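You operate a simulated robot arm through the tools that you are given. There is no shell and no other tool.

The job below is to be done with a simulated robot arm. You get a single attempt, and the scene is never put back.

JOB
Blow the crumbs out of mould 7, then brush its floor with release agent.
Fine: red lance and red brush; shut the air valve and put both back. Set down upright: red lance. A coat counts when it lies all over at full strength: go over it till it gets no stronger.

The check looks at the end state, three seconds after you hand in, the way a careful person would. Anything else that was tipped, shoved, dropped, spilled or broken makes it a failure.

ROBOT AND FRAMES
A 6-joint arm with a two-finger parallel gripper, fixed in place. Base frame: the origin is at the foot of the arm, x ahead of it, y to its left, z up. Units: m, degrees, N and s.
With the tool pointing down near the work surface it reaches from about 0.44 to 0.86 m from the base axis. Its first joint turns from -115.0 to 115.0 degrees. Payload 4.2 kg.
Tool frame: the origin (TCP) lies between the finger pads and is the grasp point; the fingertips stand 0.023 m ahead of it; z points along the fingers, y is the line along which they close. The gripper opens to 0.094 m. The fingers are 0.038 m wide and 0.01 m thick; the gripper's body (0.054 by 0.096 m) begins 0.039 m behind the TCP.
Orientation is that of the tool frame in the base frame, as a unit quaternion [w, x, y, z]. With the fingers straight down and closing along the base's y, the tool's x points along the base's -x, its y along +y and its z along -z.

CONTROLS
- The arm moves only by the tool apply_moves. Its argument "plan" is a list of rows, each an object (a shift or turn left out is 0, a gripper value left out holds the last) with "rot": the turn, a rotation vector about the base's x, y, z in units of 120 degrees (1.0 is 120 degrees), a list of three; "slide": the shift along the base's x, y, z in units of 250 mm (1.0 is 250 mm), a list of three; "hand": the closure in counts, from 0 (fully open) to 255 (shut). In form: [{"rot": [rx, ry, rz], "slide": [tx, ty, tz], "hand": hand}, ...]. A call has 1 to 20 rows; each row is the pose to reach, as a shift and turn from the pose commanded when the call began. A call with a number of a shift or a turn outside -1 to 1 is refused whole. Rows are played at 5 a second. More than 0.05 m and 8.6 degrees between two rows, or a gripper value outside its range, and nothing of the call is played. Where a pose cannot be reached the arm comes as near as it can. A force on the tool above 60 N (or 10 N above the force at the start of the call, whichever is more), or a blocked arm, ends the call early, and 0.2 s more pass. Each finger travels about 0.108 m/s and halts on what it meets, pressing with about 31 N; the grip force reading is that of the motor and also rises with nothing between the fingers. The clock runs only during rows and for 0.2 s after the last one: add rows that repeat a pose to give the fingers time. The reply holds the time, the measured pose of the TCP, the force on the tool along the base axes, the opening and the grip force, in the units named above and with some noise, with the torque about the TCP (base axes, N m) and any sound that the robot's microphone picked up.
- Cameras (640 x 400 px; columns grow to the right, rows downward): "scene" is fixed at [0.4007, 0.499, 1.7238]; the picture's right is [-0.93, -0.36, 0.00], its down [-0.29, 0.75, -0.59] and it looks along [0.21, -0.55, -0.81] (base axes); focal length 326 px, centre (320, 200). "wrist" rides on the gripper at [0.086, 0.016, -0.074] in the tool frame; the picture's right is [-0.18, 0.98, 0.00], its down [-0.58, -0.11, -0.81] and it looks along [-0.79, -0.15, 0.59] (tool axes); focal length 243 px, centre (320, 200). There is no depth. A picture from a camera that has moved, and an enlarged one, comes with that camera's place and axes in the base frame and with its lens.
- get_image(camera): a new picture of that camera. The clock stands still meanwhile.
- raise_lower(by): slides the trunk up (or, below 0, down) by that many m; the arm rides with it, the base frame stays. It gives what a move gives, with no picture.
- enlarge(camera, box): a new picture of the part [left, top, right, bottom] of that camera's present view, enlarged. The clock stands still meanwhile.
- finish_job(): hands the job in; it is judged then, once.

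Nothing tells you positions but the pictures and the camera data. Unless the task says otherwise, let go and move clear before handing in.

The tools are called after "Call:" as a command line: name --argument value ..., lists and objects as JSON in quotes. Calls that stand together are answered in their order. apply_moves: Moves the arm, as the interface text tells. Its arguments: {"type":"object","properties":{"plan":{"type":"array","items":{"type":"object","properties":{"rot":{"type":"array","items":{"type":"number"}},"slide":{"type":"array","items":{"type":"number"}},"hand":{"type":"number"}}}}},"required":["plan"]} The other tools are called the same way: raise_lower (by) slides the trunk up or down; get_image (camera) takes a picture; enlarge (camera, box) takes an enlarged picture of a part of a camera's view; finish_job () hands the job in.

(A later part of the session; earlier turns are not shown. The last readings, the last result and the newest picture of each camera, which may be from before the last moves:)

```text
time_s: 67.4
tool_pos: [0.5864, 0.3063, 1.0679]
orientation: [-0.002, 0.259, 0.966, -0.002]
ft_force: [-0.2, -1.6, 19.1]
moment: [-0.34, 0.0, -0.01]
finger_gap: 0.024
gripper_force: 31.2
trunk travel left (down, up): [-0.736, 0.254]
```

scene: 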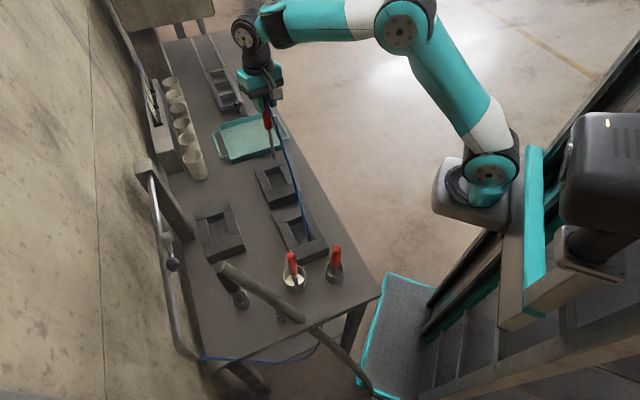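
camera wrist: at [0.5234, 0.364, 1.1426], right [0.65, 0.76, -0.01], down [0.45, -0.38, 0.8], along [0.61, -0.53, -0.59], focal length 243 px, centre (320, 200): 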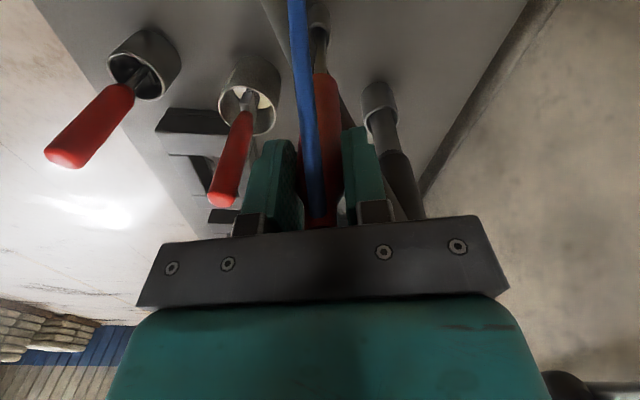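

It has bottomed in the holder. I'll ease off slightly and open the fingers.

Call:
apply_moves --plan '[{"slide": [-0.001, -0.004, 0.003]}, {"slide": [-0.001, -0.004, 0.003], "hand": 200}, {"slide": [-0.001, -0.004, 0.003], "hand": 150}, {"slide": [-0.001, -0.004, 0.003], "hand": 80}, {"slide": [-0.001, -0.004, 0.003], "hand": 0}, {"slide": [-0.001, -0.004, 0.003], "hand": 0}]'

Call:
get_image --camera "wrist"

```text
time_s: 68.8
tool_pos: [0.5863, 0.3041, 1.0675]
orientation: [-0.003, 0.259, 0.966, -0.003]
ft_force: [-0.6, 0.2, -0.2]
moment: [0.02, -0.01, -0.01]
finger_gap: 0.0941
gripper_force: 0.0
trunk travel left (down, up): [-0.736, 0.254]
```

```text
taken
camera wrist: at [0.5211, 0.3617, 1.1417], right [0.65, 0.76, -0.01], down [0.45, -0.38, 0.8], along [0.61, -0.53, -0.59], focal length 243 px, centre (320, 200)
```

wrist: 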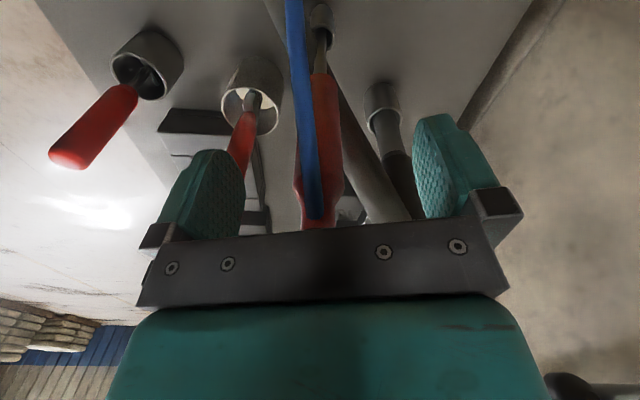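

The lance stands upright in its holder. I rise, then go back to the valve to shut it: yaw towards the wall, fingers closed, tool tilted.

Call:
raise_lower --by 0.16

Call:
apply_moves --plan '[{"rot": [0, 0, 0.0646]}, {"rot": [0, 0, 0.1292]}, {"rot": [0, 0, 0.1938]}, {"rot": [0, 0, 0.2583]}, {"rot": [0, 0, 0.3229]}, {"rot": [0, 0, 0.3875]}, {"rot": [0, 0, 0.4521], "slide": [0.06, -0.02, 0]}, {"rot": [0, 0, 0.5167], "slide": [0.13, -0.04, 0]}, {"rot": [0, 0, 0.5813], "slide": [0.2, -0.06, 0], "hand": 255}, {"rot": [0, 0, 0.646], "slide": [0.27, -0.08, 0], "hand": 255}, {"rot": [0, 0, 0.646], "slide": [0.36, -0.11, 0], "hand": 255}, {"rot": [0, 0, 0.646], "slide": [0.36, -0.11, 0], "hand": 255}]'

Call:
enlarge --camera "scene" --box '[130, 180, 330, 330]'

```text
time_s: 70.6
tool_pos: [0.5867, 0.3036, 1.2265]
orientation: [-0.004, 0.259, 0.966, -0.003]
ft_force: [0.0, 0.6, 0.2]
moment: [0.0, 0.0, -0.07]
finger_gap: 0.0937
gripper_force: 0.0
trunk travel left (down, up): [-0.896, 0.094]
```

```text
time_s: 73.2
tool_pos: [0.6769, 0.2771, 1.227]
orientation: [-0.001, -0.403, 0.915, -0.004]
ft_force: [-0.5, -0.1, 1.0]
moment: [-0.02, -0.01, 0.01]
finger_gap: 0.0002
gripper_force: 31.0
trunk travel left (down, up): [-0.896, 0.094]
```

```text
2.67 times, centred on (230, 255) of scene
camera zoom: at [0.4007, 0.499, 1.7238], right [-0.93, -0.36, 0.0], down [-0.29, 0.75, -0.59], along [0.21, -0.55, -0.81], focal length 868 px, centre (560, 53)
```

zoom: 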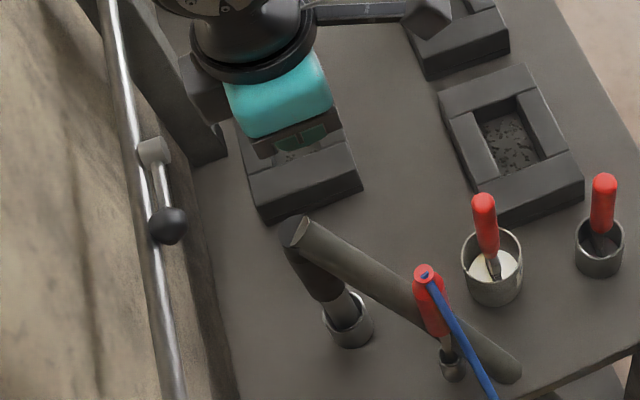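

The lance is upright and the lever lies along the pipe with its ball at about (0.753, 0.351, 1.152). Tilting the tool now.

Call:
apply_moves --plan '[{"rot": [0.0461, -0.0423, 0]}, {"rot": [0.0921, -0.0845, 0]}, {"rot": [0.1382, -0.1268, 0]}, {"rot": [0.1842, -0.169, 0]}, {"rot": [0.2303, -0.2113, 0]}, {"rot": [0.2303, -0.2113, 0]}]'

Call:
get_image --camera "wrist"

```text
time_s: 74.6
tool_pos: [0.6759, 0.2766, 1.2278]
orientation: [0.295, -0.38, 0.867, 0.126]
ft_force: [-0.3, 0.5, -0.3]
moment: [-0.01, 0.01, 0.0]
finger_gap: 0.0002
gripper_force: 31.4
trunk travel left (down, up): [-0.896, 0.094]
```

```text
taken
camera wrist: at [0.5879, 0.2045, 1.234], right [-0.62, 0.78, 0.11], down [0.06, -0.09, 0.99], along [0.78, 0.62, 0.01], focal length 243 px, centre (320, 200)
```

wrist: 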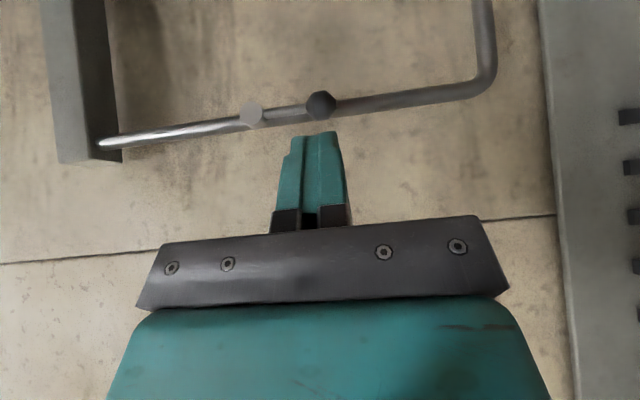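

Call:
apply_moves --plan '[{"rot": [0.0461, -0.0423, 0], "slide": [0.03, 0.1, 0]}, {"rot": [0.0461, -0.0423, 0], "slide": [0.06, 0.2, 0]}, {"rot": [0.0461, -0.0423, 0], "slide": [0.096, 0.306, -0.11]}, {"rot": [0.0461, -0.0423, 0], "slide": [0.096, 0.306, -0.11]}]'

Call:
get_image --camera "wrist"

Call:
enlarge --camera "scene" --box '[130, 200, 270, 310]'

```text
time_s: 75.6
tool_pos: [0.6998, 0.3535, 1.2001]
orientation: [0.349, -0.372, 0.847, 0.151]
ft_force: [0.2, 0.1, -0.4]
moment: [-0.01, 0.02, -0.02]
finger_gap: 0.0001
gripper_force: 30.9
trunk travel left (down, up): [-0.896, 0.094]
```

```text
taken
camera wrist: at [0.6114, 0.2808, 1.1925], right [-0.63, 0.76, 0.12], down [-0.03, -0.18, 0.98], along [0.77, 0.62, 0.14], focal length 243 px, centre (320, 200)
```

wrist: 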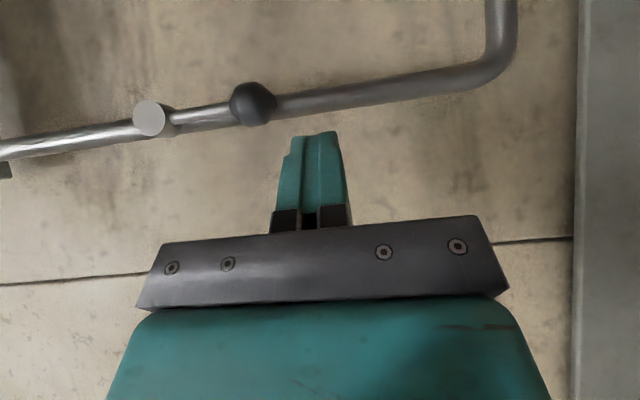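

```text
3.64 times, centred on (200, 255) of scene
camera zoom: at [0.4007, 0.499, 1.7238], right [-0.93, -0.36, 0.0], down [-0.29, 0.75, -0.59], along [0.21, -0.55, -0.81], focal length 1184 px, centre (756, 0)
```

zoom: 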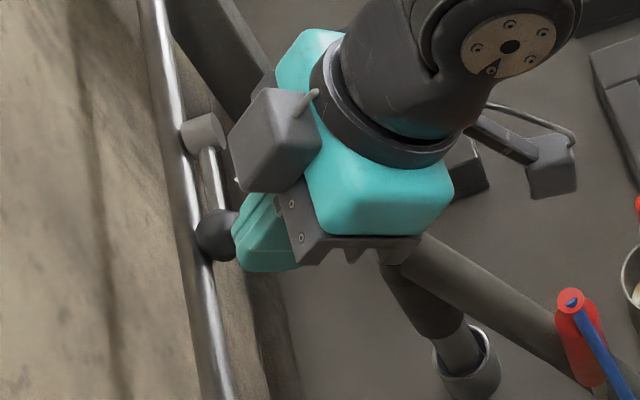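

Ball confirmed at (0.753, 0.352, 1.151). I'm descending beside its outer end.

Call:
apply_moves --plan '[{"slide": [0, 0, -0.13]}, {"slide": [0, 0, -0.2]}, {"slide": [0, 0, -0.26]}, {"slide": [0, 0, -0.26]}]'

Call:
get_image --camera "wrist"

Call:
enlarge --camera "scene" --box '[130, 200, 270, 310]'

```text
time_s: 76.6
tool_pos: [0.702, 0.3529, 1.1345]
orientation: [0.351, -0.371, 0.847, 0.151]
ft_force: [-0.8, -1.1, 0.0]
moment: [-0.01, -0.01, -0.02]
finger_gap: 0.0
gripper_force: 31.1
trunk travel left (down, up): [-0.896, 0.094]
```

```text
taken
camera wrist: at [0.6136, 0.2812, 1.1271], right [-0.63, 0.76, 0.12], down [-0.03, -0.18, 0.98], along [0.77, 0.62, 0.14], focal length 243 px, centre (320, 200)
```

wrist: 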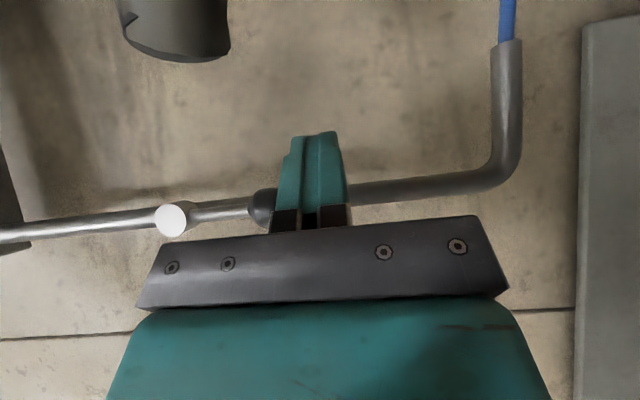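

```text
3.64 times, centred on (200, 255) of scene
camera zoom: at [0.4007, 0.499, 1.7238], right [-0.93, -0.36, 0.0], down [-0.29, 0.75, -0.59], along [0.21, -0.55, -0.81], focal length 1184 px, centre (756, 0)
```

zoom: 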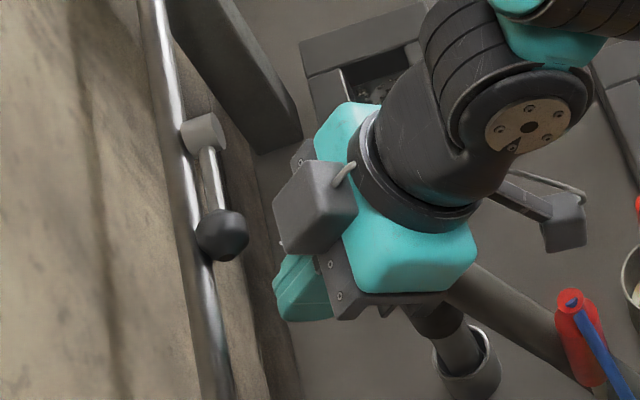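

Call:
apply_moves --plan '[{"slide": [0.03, -0.03, -0.01]}, {"slide": [0.06, -0.06, -0.01]}, {"slide": [0.098, -0.094, -0.01]}, {"slide": [0.098, -0.094, -0.01]}]'

Call:
get_image --camera "wrist"

Call:
enlarge --camera "scene" --box '[130, 200, 270, 310]'

```text
time_s: 77.6
tool_pos: [0.726, 0.3301, 1.1316]
orientation: [0.35, -0.371, 0.847, 0.15]
ft_force: [0.6, 1.0, -0.2]
moment: [0.0, 0.0, 0.03]
finger_gap: 0.0
gripper_force: 30.5
trunk travel left (down, up): [-0.896, 0.094]
```

```text
taken
camera wrist: at [0.6382, 0.2575, 1.1236], right [-0.63, 0.76, 0.12], down [-0.03, -0.18, 0.98], along [0.77, 0.62, 0.14], focal length 243 px, centre (320, 200)
```

wrist: 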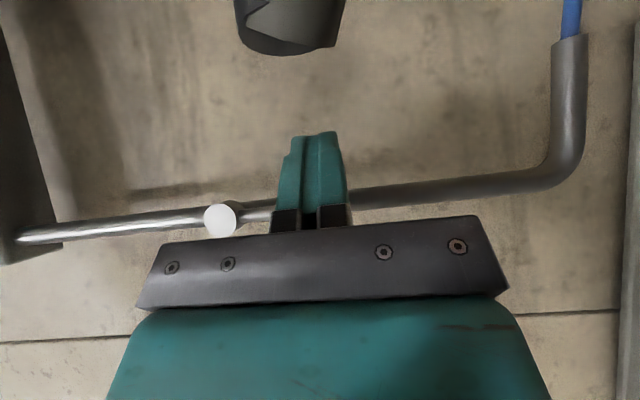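

```text
3.64 times, centred on (200, 255) of scene
camera zoom: at [0.4007, 0.499, 1.7238], right [-0.93, -0.36, 0.0], down [-0.29, 0.75, -0.59], along [0.21, -0.55, -0.81], focal length 1184 px, centre (756, 0)
```

zoom: 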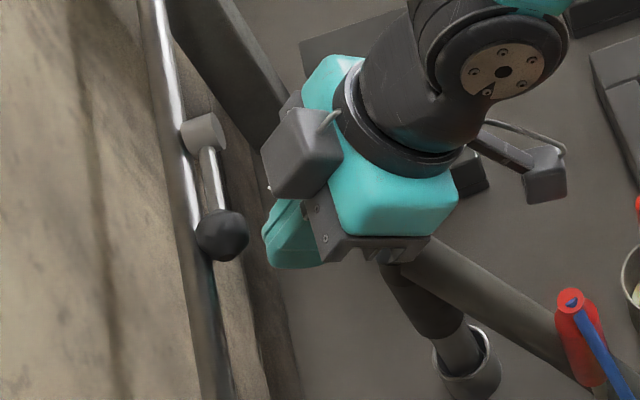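

The fingertip is just under and in front of the ball. Now lifting it along its arc.

Call:
apply_moves --plan '[{"slide": [0.019, 0.009, 0.03]}, {"slide": [0.028, 0.001, 0.098]}, {"slide": [0.048, -0.018, 0.162]}, {"slide": [0.048, -0.018, 0.162]}]'

Call:
get_image --camera "wrist"

Call:
enlarge --camera "scene" --box '[130, 200, 270, 310]'

```text
time_s: 78.6
tool_pos: [0.738, 0.3261, 1.1726]
orientation: [0.351, -0.371, 0.846, 0.15]
ft_force: [-0.6, -1.3, 0.7]
moment: [-0.03, 0.01, -0.02]
finger_gap: 0.0003
gripper_force: 30.8
trunk travel left (down, up): [-0.896, 0.094]
```

```text
taken
camera wrist: at [0.6496, 0.253, 1.1647], right [-0.63, 0.76, 0.12], down [-0.03, -0.18, 0.98], along [0.77, 0.62, 0.14], focal length 243 px, centre (320, 200)
```

wrist: 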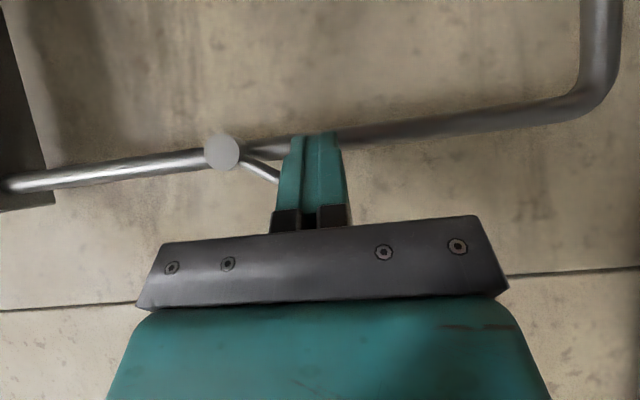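

```text
3.64 times, centred on (200, 255) of scene
camera zoom: at [0.4007, 0.499, 1.7238], right [-0.93, -0.36, 0.0], down [-0.29, 0.75, -0.59], along [0.21, -0.55, -0.81], focal length 1184 px, centre (756, 0)
```

zoom: 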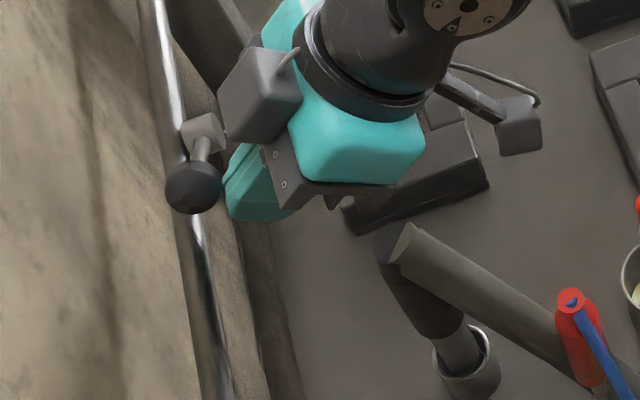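

The lever lifts well, now at about 60°. Continuing up the arc.

Call:
apply_moves --plan '[{"slide": [0.029, -0.028, 0.055]}, {"slide": [0.055, -0.053, 0.085]}, {"slide": [0.069, -0.066, 0.1]}, {"slide": [0.069, -0.066, 0.1]}]'

Call:
get_image --camera "wrist"

Call:
enlarge --camera "scene" --box '[130, 200, 270, 310]'

```text
time_s: 79.6
tool_pos: [0.7539, 0.3074, 1.1978]
orientation: [0.35, -0.372, 0.847, 0.15]
ft_force: [0.2, -1.3, -2.3]
moment: [0.0, 0.01, -0.02]
finger_gap: 0.0
gripper_force: 31.1
trunk travel left (down, up): [-0.896, 0.094]
```

```text
taken
camera wrist: at [0.6663, 0.2359, 1.1895], right [-0.63, 0.76, 0.12], down [-0.03, -0.18, 0.98], along [0.77, 0.62, 0.14], focal length 243 px, centre (320, 200)
```

wrist: 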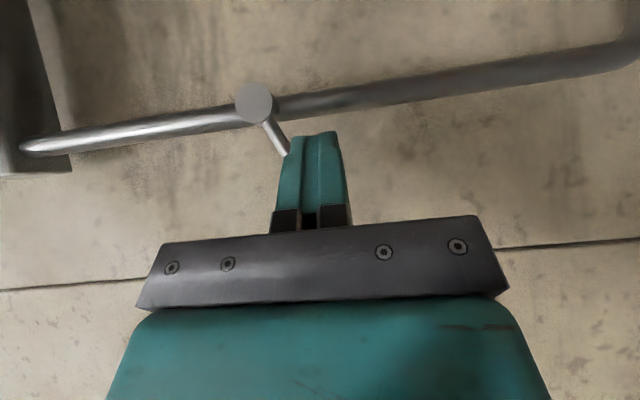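

```text
3.64 times, centred on (200, 255) of scene
camera zoom: at [0.4007, 0.499, 1.7238], right [-0.93, -0.36, 0.0], down [-0.29, 0.75, -0.59], along [0.21, -0.55, -0.81], focal length 1184 px, centre (756, 0)
```

zoom: 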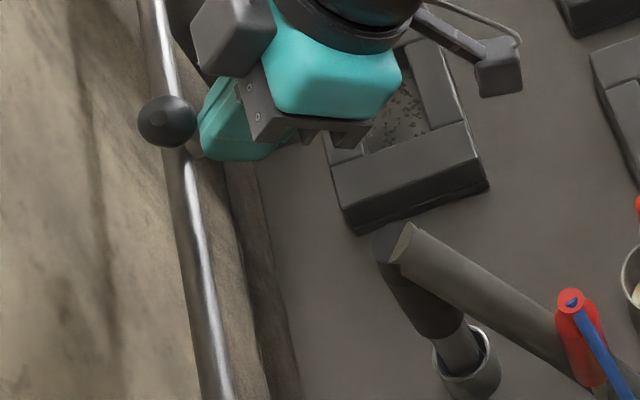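

Call:
apply_moves --plan '[{"slide": [-0.083, -0.086, 0.02]}, {"slide": [-0.144, -0.028, 0.05]}, {"slide": [-0.204, 0.03, 0.07]}, {"slide": [-0.14, 0.095, 0.07]}, {"slide": [-0.08, 0.16, 0.07]}, {"slide": [-0.08, 0.16, 0.07]}]'

Call:
get_image --camera "wrist"

Call:
enlarge --camera "scene" --box '[130, 200, 270, 310]'

```text
time_s: 81.0
tool_pos: [0.7359, 0.3492, 1.2131]
orientation: [0.351, -0.371, 0.847, 0.15]
ft_force: [-0.3, 0.4, -0.6]
moment: [-0.02, -0.02, -0.06]
finger_gap: 0.0002
gripper_force: 31.3
trunk travel left (down, up): [-0.896, 0.094]
```

```text
taken
camera wrist: at [0.647, 0.2764, 1.2052], right [-0.63, 0.76, 0.12], down [-0.03, -0.18, 0.98], along [0.77, 0.62, 0.14], focal length 243 px, centre (320, 200)
```

wrist: 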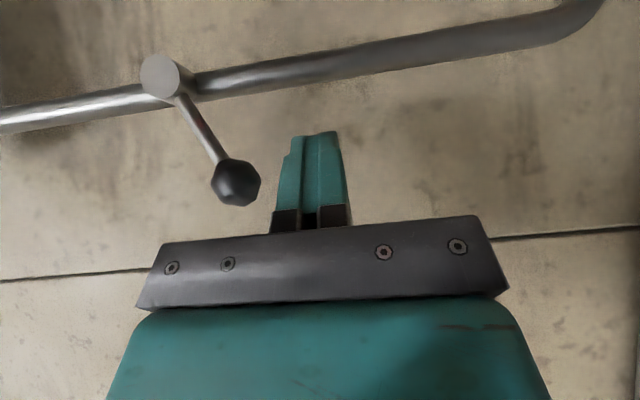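

```text
3.64 times, centred on (200, 255) of scene
camera zoom: at [0.4007, 0.499, 1.7238], right [-0.93, -0.36, 0.0], down [-0.29, 0.75, -0.59], along [0.21, -0.55, -0.81], focal length 1184 px, centre (756, 0)
```

zoom: 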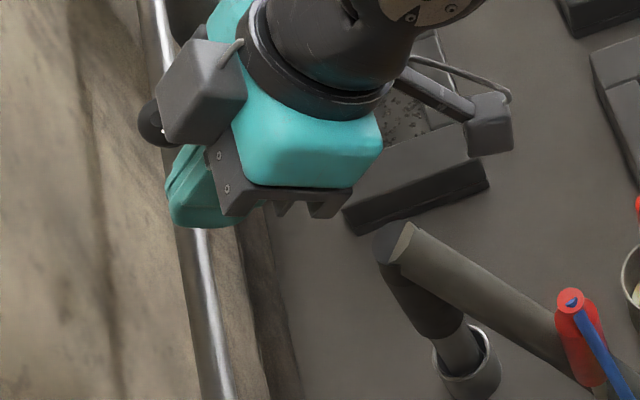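

Call:
apply_moves --plan '[{"slide": [0.04, -0.038, 0.01]}, {"slide": [0.08, -0.077, 0.02]}, {"slide": [0.11, -0.105, 0.025]}, {"slide": [0.135, -0.13, 0.03]}, {"slide": [0.135, -0.13, 0.03]}]'

Call:
get_image --camera "wrist"

```text
time_s: 82.2
tool_pos: [0.7681, 0.3148, 1.2227]
orientation: [0.35, -0.371, 0.847, 0.151]
ft_force: [-0.1, 0.3, -0.6]
moment: [-0.04, -0.02, 0.0]
finger_gap: 0.0001
gripper_force: 30.5
trunk travel left (down, up): [-0.896, 0.094]
```

```text
taken
camera wrist: at [0.6794, 0.2424, 1.2144], right [-0.63, 0.76, 0.12], down [-0.03, -0.18, 0.98], along [0.77, 0.62, 0.14], focal length 243 px, centre (320, 200)
```

wrist: 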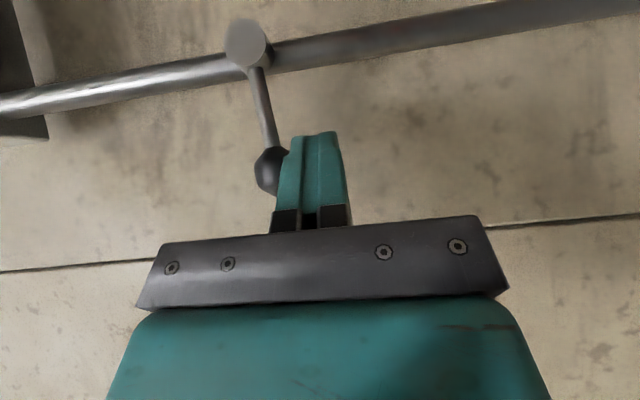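

Call:
apply_moves --plan '[{"slide": [0.006, -0.0055, 0]}, {"slide": [0.012, -0.011, 0]}, {"slide": [0.012, -0.011, 0]}]'

Call:
enlarge --camera "wrist" --box '[200, 10, 350, 220]'

```text
time_s: 83.0
tool_pos: [0.7711, 0.3121, 1.2224]
orientation: [0.35, -0.371, 0.847, 0.151]
ft_force: [0.7, -0.1, 0.0]
moment: [-0.01, 0.02, 0.0]
finger_gap: 0.0
gripper_force: 30.7
trunk travel left (down, up): [-0.896, 0.094]
```

```text
1.90 times, centred on (275, 115) of wrist
camera zoom: at [0.6822, 0.2398, 1.2147], right [-0.63, 0.76, 0.12], down [-0.03, -0.18, 0.98], along [0.77, 0.62, 0.14], focal length 462 px, centre (406, 362)
```

zoom: 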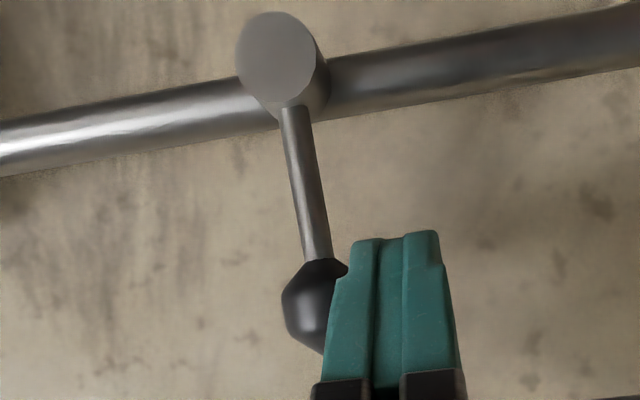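

Call:
apply_moves --plan '[{"slide": [0.004, -0.004, 0]}, {"slide": [0.008, -0.0075, 0]}, {"slide": [0.008, -0.0075, 0]}]'

Call:
enlarge --camera "wrist" --box '[200, 10, 350, 220]'

```text
time_s: 83.8
tool_pos: [0.7731, 0.3117, 1.222]
orientation: [0.35, -0.371, 0.847, 0.15]
ft_force: [0.0, -0.6, 0.0]
moment: [0.03, -0.02, 0.03]
finger_gap: 0.0001
gripper_force: 30.8
trunk travel left (down, up): [-0.896, 0.094]
```

```text
1.90 times, centred on (275, 115) of wrist
camera zoom: at [0.6845, 0.2383, 1.2147], right [-0.63, 0.76, 0.12], down [-0.03, -0.18, 0.98], along [0.77, 0.62, 0.14], focal length 462 px, centre (406, 362)
```

zoom: 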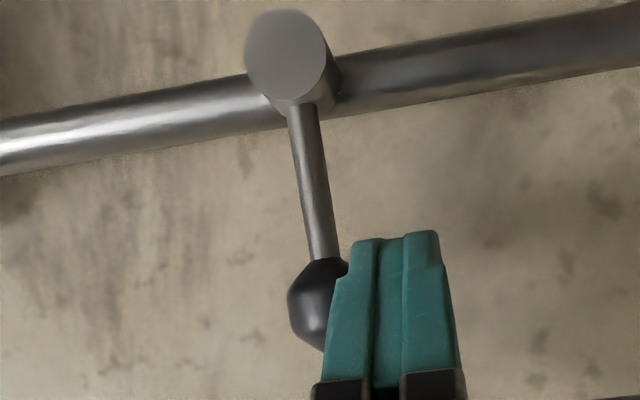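

Call:
apply_moves --plan '[{"slide": [0.003, -0.003, 0]}, {"slide": [0.005, -0.005, 0]}, {"slide": [0.005, -0.005, 0]}]'

Call:
enlarge --camera "wrist" --box '[200, 10, 350, 220]'

```text
time_s: 84.6
tool_pos: [0.7734, 0.3104, 1.2227]
orientation: [0.35, -0.371, 0.847, 0.151]
ft_force: [0.6, 1.6, 0.8]
moment: [0.01, 0.02, 0.01]
finger_gap: 0.0
gripper_force: 30.4
trunk travel left (down, up): [-0.896, 0.094]
```

```text
1.90 times, centred on (275, 115) of wrist
camera zoom: at [0.6854, 0.2374, 1.2147], right [-0.63, 0.76, 0.12], down [-0.03, -0.18, 0.98], along [0.77, 0.62, 0.14], focal length 462 px, centre (406, 362)
```

zoom: 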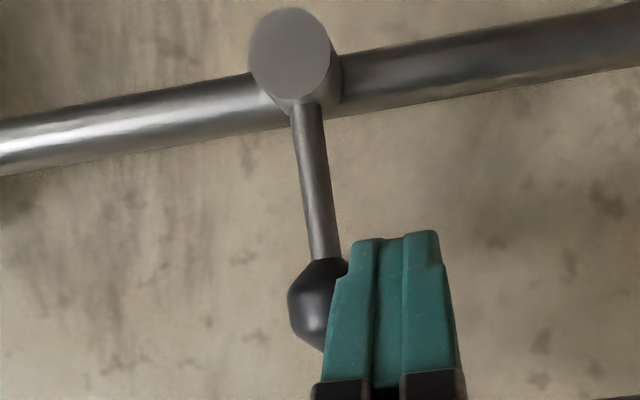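

The lever is upright again. Backing off from the valve and straightening the tool.

Call:
apply_moves --plan '[{"slide": [-0.058, 0.055, 0]}, {"slide": [-0.16, -0.05, 0.06]}, {"slide": [-0.27, -0.16, 0.12]}, {"slide": [-0.36, -0.25, 0.12], "rot": [-0.0461, 0.0423, 0]}, {"slide": [-0.45, -0.34, 0.12], "rot": [-0.0921, 0.0845, 0]}, {"slide": [-0.5, -0.42, 0.12], "rot": [-0.1382, 0.1268, 0]}, {"slide": [-0.55, -0.42, 0.12], "rot": [-0.1842, 0.169, 0]}, {"slide": [-0.6, -0.42, 0.12], "rot": [-0.2303, 0.2113, 0]}, {"slide": [-0.65, -0.42, 0.12], "rot": [-0.2764, 0.2535, 0], "hand": 0}, {"slide": [-0.65, -0.42, 0.12], "rot": [-0.2764, 0.2535, 0], "hand": 0}]'

Call:
enlarge --camera "scene" --box '[130, 190, 210, 250]'

Call:
get_image --camera "scene"

Call:
get_image --camera "wrist"

```text
time_s: 86.8
tool_pos: [0.6091, 0.206, 1.2519]
orientation: [-0.001, -0.403, 0.915, -0.005]
ft_force: [-0.2, 0.3, 0.4]
moment: [-0.01, 0.0, 0.01]
finger_gap: 0.0942
gripper_force: 0.1
trunk travel left (down, up): [-0.896, 0.094]
```

```text
6.67 times, centred on (170, 220) of scene
camera zoom: at [0.4007, 0.499, 1.7238], right [-0.93, -0.36, 0.0], down [-0.29, 0.75, -0.59], along [0.21, -0.55, -0.81], focal length 2170 px, centre (1320, 67)
```

zoom: 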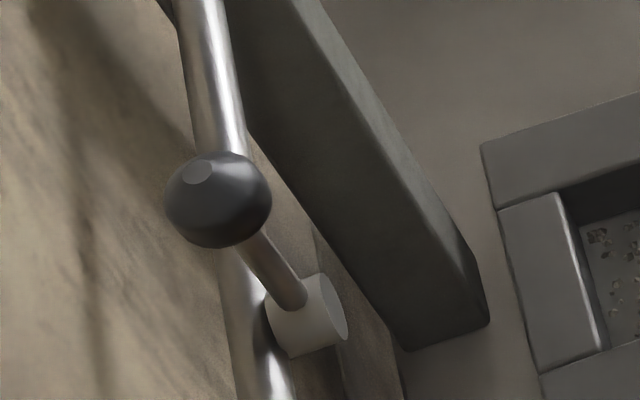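

```text
taken
```

scene: 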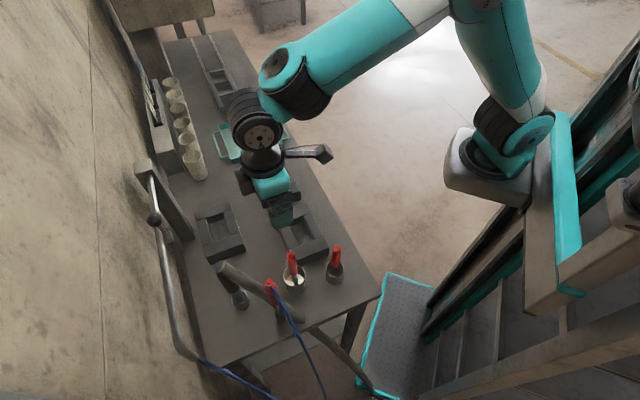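

```text
taken
camera wrist: at [0.54, 0.1532, 1.3274], right [-0.6, 0.8, -0.01], down [0.47, 0.36, 0.8], along [0.65, 0.48, -0.59], focal length 243 px, centre (320, 200)
```

wrist: 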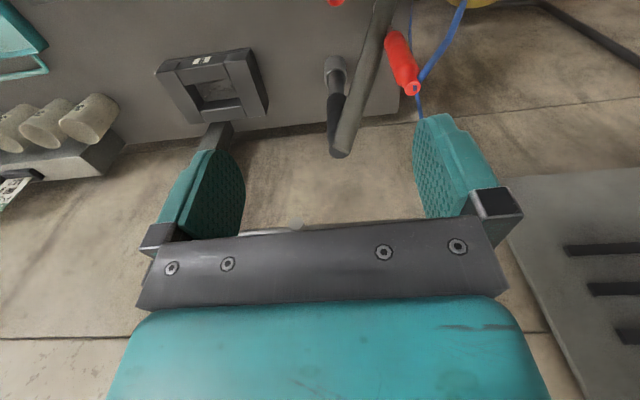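

The valve view matches the start exactly, so it is shut. Next the brush: I'll line up over its handle in the PLEGIVO pot and lower the trunk.

Call:
apply_moves --plan '[{"slide": [-0.05, -0.006, 0]}, {"slide": [-0.096, -0.012, 0]}, {"slide": [-0.096, -0.012, 0]}]'

Call:
raise_lower --by -0.16

Call:
get_image --camera "wrist"

Call:
enlarge --camera "scene" --box '[230, 230, 370, 330]'

```text
time_s: 87.6
tool_pos: [0.5871, 0.2026, 1.2521]
orientation: [0.001, -0.403, 0.915, -0.004]
ft_force: [0.3, -0.8, 0.8]
moment: [-0.01, 0.03, 0.01]
finger_gap: 0.0941
gripper_force: 0.1
trunk travel left (down, up): [-0.896, 0.094]
```

```text
time_s: 89.5
tool_pos: [0.5873, 0.2027, 1.0927]
orientation: [0.0, -0.402, 0.916, -0.004]
ft_force: [0.8, -0.3, 0.0]
moment: [-0.02, -0.03, -0.01]
finger_gap: 0.0941
gripper_force: 0.0
trunk travel left (down, up): [-0.736, 0.254]
```

```text
taken
camera wrist: at [0.5172, 0.1503, 1.1672], right [-0.6, 0.8, -0.01], down [0.47, 0.36, 0.81], along [0.65, 0.48, -0.59], focal length 243 px, centre (320, 200)
```

wrist: 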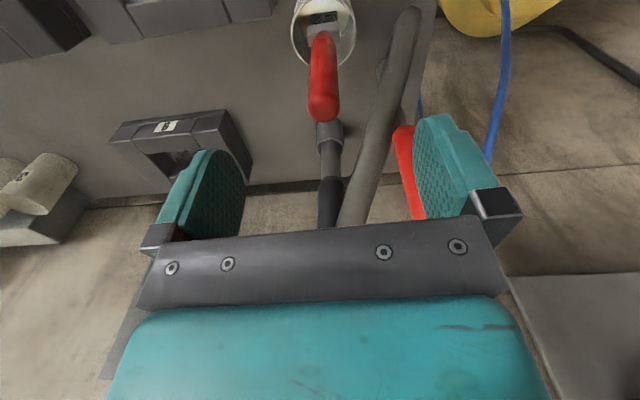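

```text
4.00 times, centred on (300, 280) of scene
camera zoom: at [0.4007, 0.499, 1.7238], right [-0.93, -0.36, 0.0], down [-0.29, 0.75, -0.59], along [0.21, -0.55, -0.81], focal length 1302 px, centre (400, -120)
```

zoom: 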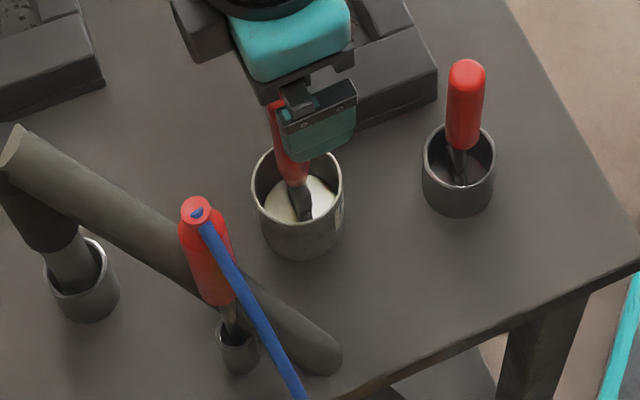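

Call:
apply_moves --plan '[{"slide": [0, 0.002, -0.12]}, {"slide": [0, 0.004, -0.24]}, {"slide": [0, 0.004, -0.33]}, {"slide": [0, 0.004, -0.33]}]'

Call:
get_image --camera "wrist"

```text
time_s: 90.5
tool_pos: [0.5862, 0.2038, 1.0084]
orientation: [0.0, -0.403, 0.915, -0.004]
ft_force: [0.2, -0.9, -0.4]
moment: [-0.04, -0.01, 0.02]
finger_gap: 0.0939
gripper_force: 0.0
trunk travel left (down, up): [-0.736, 0.254]
```

```text
taken
camera wrist: at [0.5166, 0.1517, 1.0829], right [-0.6, 0.8, -0.01], down [0.47, 0.36, 0.81], along [0.65, 0.48, -0.59], focal length 243 px, centre (320, 200)
```

wrist: 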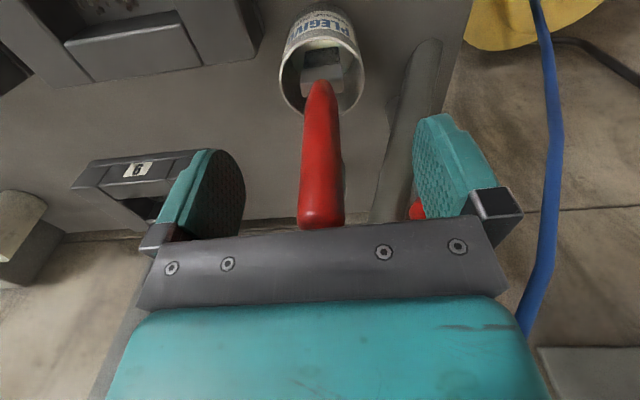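

Call:
apply_moves --plan '[{"hand": 120}, {"hand": 180}, {"hand": 255}, {"hand": 255}, {"hand": 255}, {"hand": 255}]'

Call:
apply_moves --plan '[{"slide": [0, 0, 0.04]}, {"slide": [0, 0, 0.1]}, {"slide": [0, 0, 0.18]}, {"slide": [0, 0, 0.28]}, {"slide": [0, 0, 0.28]}]'

Call:
get_image --camera "wrist"

Call:
enlarge --camera "scene" --box '[230, 230, 370, 330]'

```text
time_s: 91.8
tool_pos: [0.5859, 0.2037, 1.0091]
orientation: [-0.001, -0.403, 0.915, -0.003]
ft_force: [-0.6, 0.7, -0.6]
moment: [-0.04, -0.03, -0.01]
finger_gap: 0.0197
gripper_force: 31.1
trunk travel left (down, up): [-0.736, 0.254]
```

```text
time_s: 93.0
tool_pos: [0.5852, 0.2029, 1.08]
orientation: [-0.001, -0.404, 0.915, -0.004]
ft_force: [-0.8, 0.0, -1.1]
moment: [-0.01, -0.03, 0.02]
finger_gap: 0.0197
gripper_force: 30.6
trunk travel left (down, up): [-0.736, 0.254]
```

```text
taken
camera wrist: at [0.5166, 0.1509, 1.1555], right [-0.6, 0.8, -0.01], down [0.47, 0.36, 0.8], along [0.65, 0.48, -0.59], focal length 243 px, centre (320, 200)
```

wrist: 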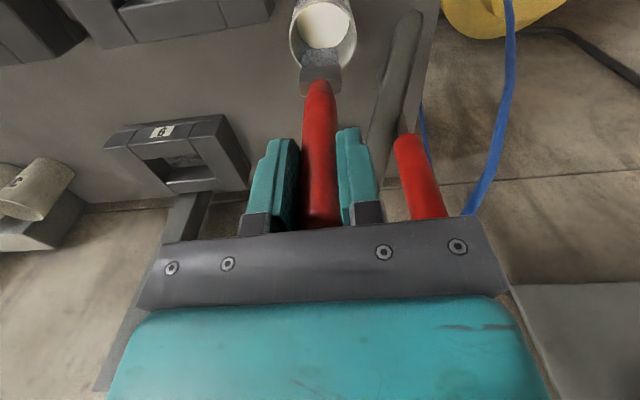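

```text
4.00 times, centred on (300, 280) of scene
camera zoom: at [0.4007, 0.499, 1.7238], right [-0.93, -0.36, 0.0], down [-0.29, 0.75, -0.59], along [0.21, -0.55, -0.81], focal length 1302 px, centre (400, -120)
```

zoom: 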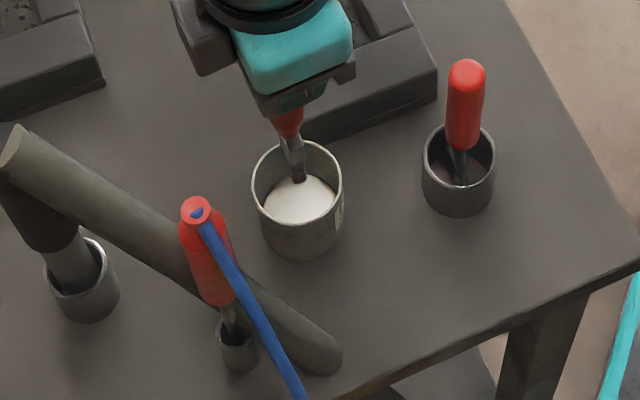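

The brush is lifted and still over the pot. I'll let it drip a moment and check its bristle length.

Call:
apply_moves --plan '[{"slide": [0, 0, 0]}, {"slide": [0, 0, 0.08]}, {"slide": [0, 0, 0.16]}, {"slide": [0, 0, 0.2]}, {"slide": [0, 0, 0.2]}, {"slide": [0, 0, 0.2]}, {"slide": [0, 0, 0.2]}, {"slide": [0, 0, 0.2]}]'

Call:
enlarge --camera "scene" --box '[260, 220, 340, 300]'

Call:
enlarge --camera "wrist" --box '[270, 0, 370, 110]'

```text
time_s: 94.8
tool_pos: [0.5854, 0.2001, 1.1308]
orientation: [-0.001, -0.402, 0.915, -0.004]
ft_force: [-0.2, 0.3, -0.6]
moment: [0.02, 0.0, 0.01]
finger_gap: 0.0202
gripper_force: 30.6
trunk travel left (down, up): [-0.736, 0.254]
```

```text
5.00 times, centred on (300, 260) of scene
camera zoom: at [0.4007, 0.499, 1.7238], right [-0.93, -0.36, 0.0], down [-0.29, 0.75, -0.59], along [0.21, -0.55, -0.81], focal length 1627 px, centre (420, -100)
```

zoom: 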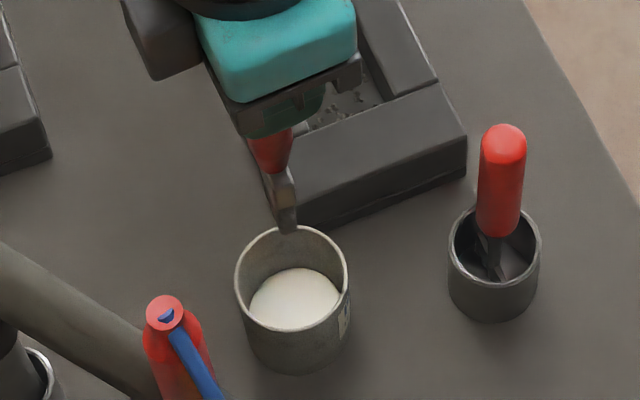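

```text
3.64 times, centred on (320, 55) of wrist
camera zoom: at [0.517, 0.1494, 1.2055], right [-0.6, 0.8, -0.01], down [0.47, 0.36, 0.8], along [0.65, 0.48, -0.59], focal length 882 px, centre (320, 727)
```

zoom: 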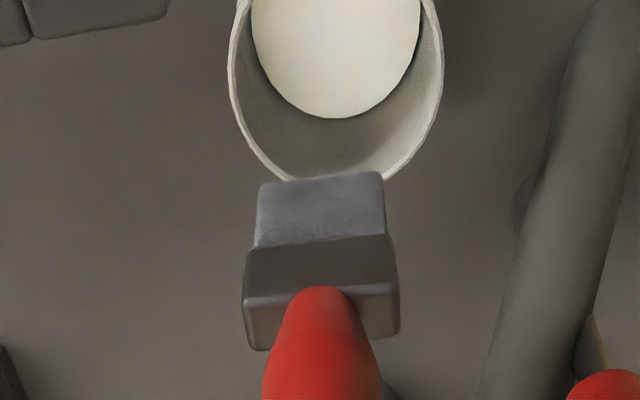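

Bristles are about 32 mm wide, and the tip is about 0.147 m below the grasp point. Carrying the brush through the lane to mould 7.

Call:
apply_moves --plan '[{"slide": [0.08, 0.04, 0.02]}, {"slide": [0.17, 0.06, 0.04]}, {"slide": [0.29, -0.06, 0.04]}, {"slide": [0.41, -0.18, 0.04]}, {"slide": [0.53, -0.3, 0.04]}, {"slide": [0.65, -0.42, 0.04]}, {"slide": [0.77, -0.56, 0.04]}, {"slide": [0.9, -0.7, 0.04]}, {"slide": [0.87, -0.84, 0.04]}, {"slide": [0.82, -0.99, 0.04]}, {"slide": [0.82, -0.99, 0.04]}]'

Call:
get_image --camera "wrist"

Call:
enlarge --camera "scene" --box '[220, 120, 340, 220]'

```text
time_s: 97.2
tool_pos: [0.7931, -0.0446, 1.1424]
orientation: [0.0, -0.403, 0.915, -0.004]
ft_force: [-0.5, 0.3, -0.9]
moment: [0.01, -0.01, 0.02]
finger_gap: 0.0199
gripper_force: 31.0
trunk travel left (down, up): [-0.736, 0.254]
```

```text
taken
camera wrist: at [0.7238, -0.0971, 1.2161], right [-0.6, 0.8, -0.01], down [0.47, 0.36, 0.8], along [0.65, 0.48, -0.59], focal length 243 px, centre (320, 200)
```

wrist: 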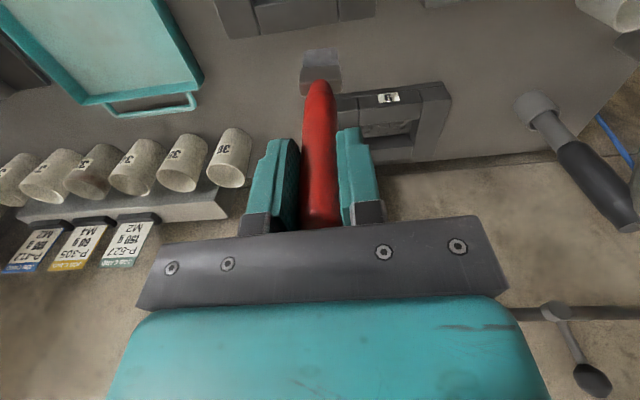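

```text
4.00 times, centred on (280, 170) of scene
camera zoom: at [0.4007, 0.499, 1.7238], right [-0.93, -0.36, 0.0], down [-0.29, 0.75, -0.59], along [0.21, -0.55, -0.81], focal length 1302 px, centre (480, 320)
```

zoom: 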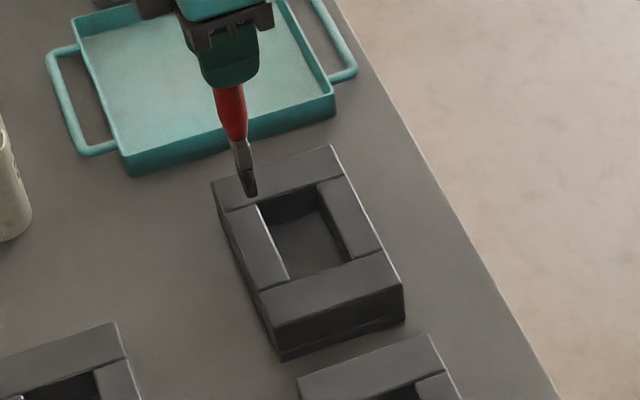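

The brush hangs right over the rim. Recess centre refined to (0.777, −0.085), about 83×50 mm. I'll centre and descend carefully to feel for the floor.

Call:
apply_moves --plan '[{"slide": [-0.03, -0.08, 0]}, {"slide": [-0.064, -0.16, 0]}, {"slide": [-0.064, -0.162, -0.12]}, {"slide": [-0.064, -0.162, -0.24]}, {"slide": [-0.064, -0.162, -0.34]}, {"slide": [-0.064, -0.162, -0.42]}, {"slide": [-0.064, -0.162, -0.42]}]'

Call:
enlarge --camera "scene" --box '[240, 145, 320, 210]'

```text
time_s: 98.8
tool_pos: [0.7756, -0.0851, 1.0319]
orientation: [-0.001, -0.403, 0.915, -0.005]
ft_force: [-0.3, -0.5, 0.5]
moment: [0.0, 0.0, -0.02]
finger_gap: 0.0204
gripper_force: 31.5
trunk travel left (down, up): [-0.736, 0.254]
```

```text
6.15 times, centred on (280, 178) of scene
camera zoom: at [0.4007, 0.499, 1.7238], right [-0.93, -0.36, 0.0], down [-0.29, 0.75, -0.59], along [0.21, -0.55, -0.81], focal length 2003 px, centre (566, 338)
```

zoom: 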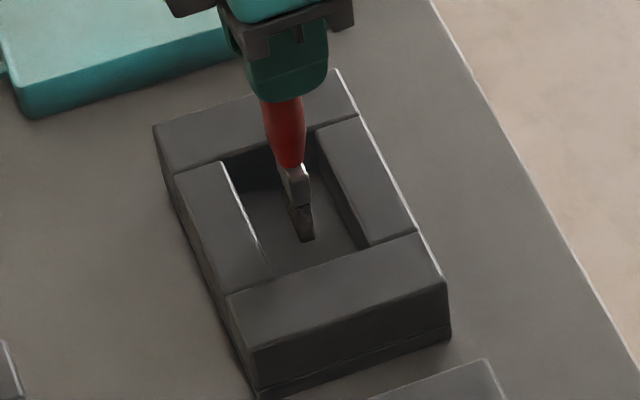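

Call:
apply_moves --plan '[{"slide": [0.004, 0, -0.02]}, {"slide": [0.004, 0, -0.04]}, {"slide": [0.004, 0, -0.04]}]'

Call:
enlarge --camera "scene" --box '[260, 155, 308, 195]'

```text
time_s: 99.7
tool_pos: [0.7774, -0.0847, 1.0229]
orientation: [0.0, -0.403, 0.915, -0.004]
ft_force: [0.5, -0.7, 0.2]
moment: [0.0, 0.02, -0.02]
finger_gap: 0.0205
gripper_force: 30.8
trunk travel left (down, up): [-0.736, 0.254]
```

```text
10.00 times, centred on (284, 175) of scene
camera zoom: at [0.4007, 0.499, 1.7238], right [-0.93, -0.36, 0.0], down [-0.29, 0.75, -0.59], along [0.21, -0.55, -0.81], focal length 3255 px, centre (680, 450)
```

zoom: 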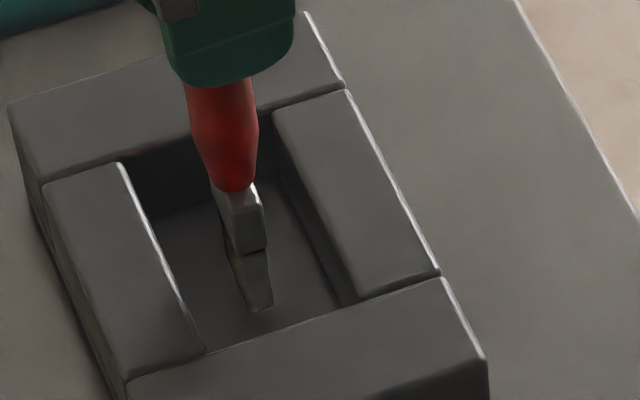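

Call:
apply_moves --plan '[{"slide": [0, 0, -0.012]}, {"slide": [0, 0, -0.024]}, {"slide": [0, 0, -0.024]}]'

Call:
enlarge --camera "scene" --box '[260, 155, 308, 195]'

```text
time_s: 100.5
tool_pos: [0.7772, -0.085, 1.018]
orientation: [0.0, -0.402, 0.915, -0.004]
ft_force: [-0.1, 0.7, -0.8]
moment: [0.02, 0.01, -0.04]
finger_gap: 0.0198
gripper_force: 31.5
trunk travel left (down, up): [-0.736, 0.254]
```

```text
10.00 times, centred on (284, 175) of scene
camera zoom: at [0.4007, 0.499, 1.7238], right [-0.93, -0.36, 0.0], down [-0.29, 0.75, -0.59], along [0.21, -0.55, -0.81], focal length 3255 px, centre (680, 450)
```

zoom: 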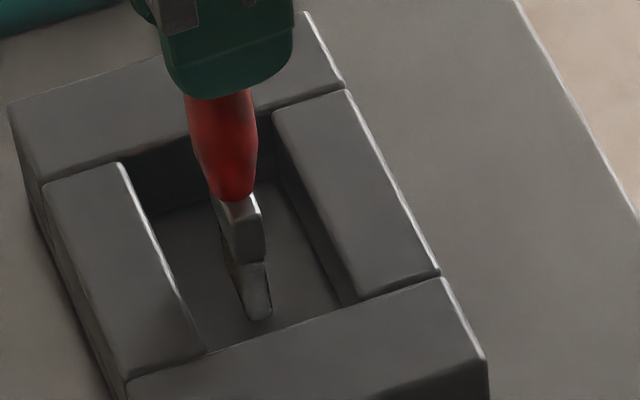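

Call:
apply_moves --plan '[{"slide": [0, 0, -0.012]}, {"slide": [0, 0, -0.02]}, {"slide": [0, 0, -0.02]}]'

Call:
enlarge --camera "scene" --box '[260, 155, 308, 195]'

```text
time_s: 101.2
tool_pos: [0.7785, -0.0851, 1.0133]
orientation: [0.0, -0.403, 0.915, -0.004]
ft_force: [-0.7, 0.0, 0.0]
moment: [0.01, -0.01, -0.01]
finger_gap: 0.0199
gripper_force: 31.3
trunk travel left (down, up): [-0.736, 0.254]
```

```text
10.00 times, centred on (284, 175) of scene
camera zoom: at [0.4007, 0.499, 1.7238], right [-0.93, -0.36, 0.0], down [-0.29, 0.75, -0.59], along [0.21, -0.55, -0.81], focal length 3255 px, centre (680, 450)
```

zoom: 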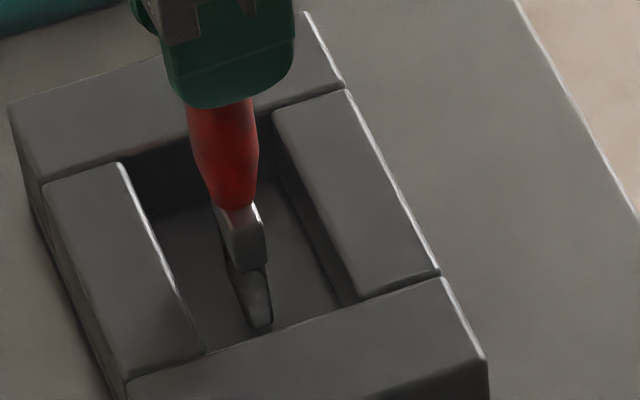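

Call:
apply_moves --plan '[{"slide": [0.02, -0.02, -0.01]}, {"slide": [0.05, -0.05, -0.02]}, {"slide": [0.07, -0.07, -0.02]}, {"slide": [0.07, -0.07, -0.02]}]'

Call:
enlarge --camera "scene" --box '[260, 155, 308, 195]'

```text
time_s: 102.2
tool_pos: [0.7956, -0.1042, 1.0086]
orientation: [0.0, -0.403, 0.915, -0.004]
ft_force: [-0.7, 0.3, -0.2]
moment: [0.0, 0.02, 0.01]
finger_gap: 0.0201
gripper_force: 30.8
trunk travel left (down, up): [-0.736, 0.254]
```

```text
10.00 times, centred on (284, 175) of scene
camera zoom: at [0.4007, 0.499, 1.7238], right [-0.93, -0.36, 0.0], down [-0.29, 0.75, -0.59], along [0.21, -0.55, -0.81], focal length 3255 px, centre (680, 450)
```

zoom: 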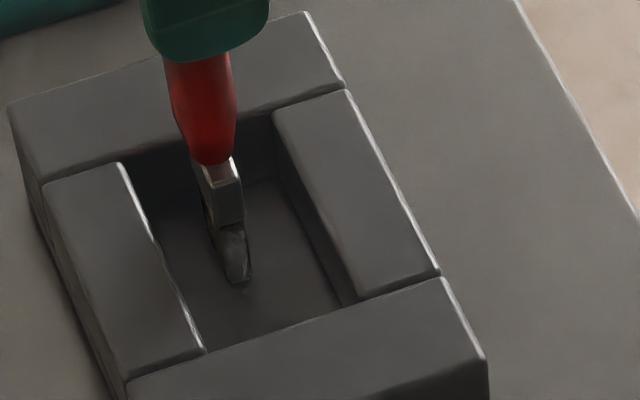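

Call:
apply_moves --plan '[{"slide": [-0.01, 0.01, -0.01]}, {"slide": [-0.01, 0.01, -0.016]}, {"slide": [-0.01, 0.01, -0.016]}]'

Call:
enlarge --camera "scene" --box '[260, 155, 308, 195]'

```text
time_s: 103.0
tool_pos: [0.7928, -0.1004, 1.0053]
orientation: [-0.001, -0.403, 0.915, -0.004]
ft_force: [-0.9, -1.0, 2.6]
moment: [-0.05, 0.06, 0.03]
finger_gap: 0.0198
gripper_force: 31.1
trunk travel left (down, up): [-0.736, 0.254]
```

```text
10.00 times, centred on (284, 175) of scene
camera zoom: at [0.4007, 0.499, 1.7238], right [-0.93, -0.36, 0.0], down [-0.29, 0.75, -0.59], along [0.21, -0.55, -0.81], focal length 3255 px, centre (680, 450)
```

zoom: 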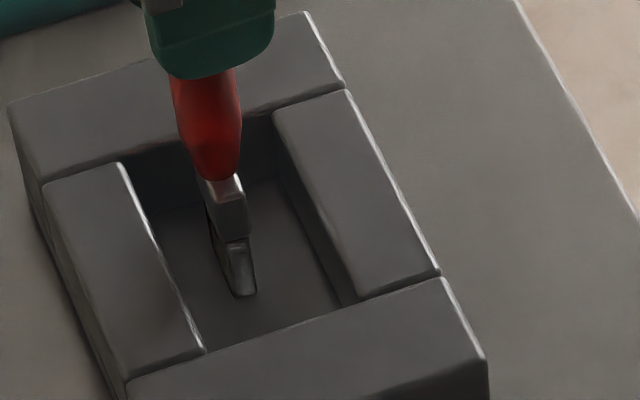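

Floor contact felt: 2.6 N at grasp height 1.0053. I'll press about 1 mm more and make the first cross strokes.

Call:
apply_moves --plan '[{"slide": [0.0057, -0.0057, -0.005]}, {"slide": [0.0297, 0.0184, -0.005]}, {"slide": [0.0453, 0.0339, -0.005]}, {"slide": [0.0297, 0.0184, -0.005]}, {"slide": [0.0057, -0.0057, -0.005]}, {"slide": [-0.0184, -0.0297, -0.005]}, {"slide": [-0.0339, -0.0453, -0.005]}, {"slide": [-0.0184, -0.0297, -0.005]}, {"slide": [0.0057, -0.0057, -0.005]}]'

Call:
enlarge --camera "scene" --box '[260, 155, 308, 195]'

```text
time_s: 105.0
tool_pos: [0.7929, -0.1029, 1.0018]
orientation: [-0.001, -0.402, 0.916, -0.004]
ft_force: [-3.9, -3.9, 16.4]
moment: [-0.42, 0.56, 0.03]
finger_gap: 0.0204
gripper_force: 31.0
trunk travel left (down, up): [-0.736, 0.254]
```

```text
10.00 times, centred on (284, 175) of scene
camera zoom: at [0.4007, 0.499, 1.7238], right [-0.93, -0.36, 0.0], down [-0.29, 0.75, -0.59], along [0.21, -0.55, -0.81], focal length 3255 px, centre (680, 450)
```

zoom: 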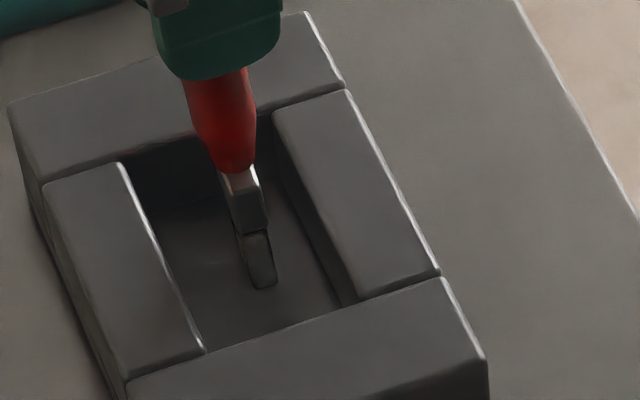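

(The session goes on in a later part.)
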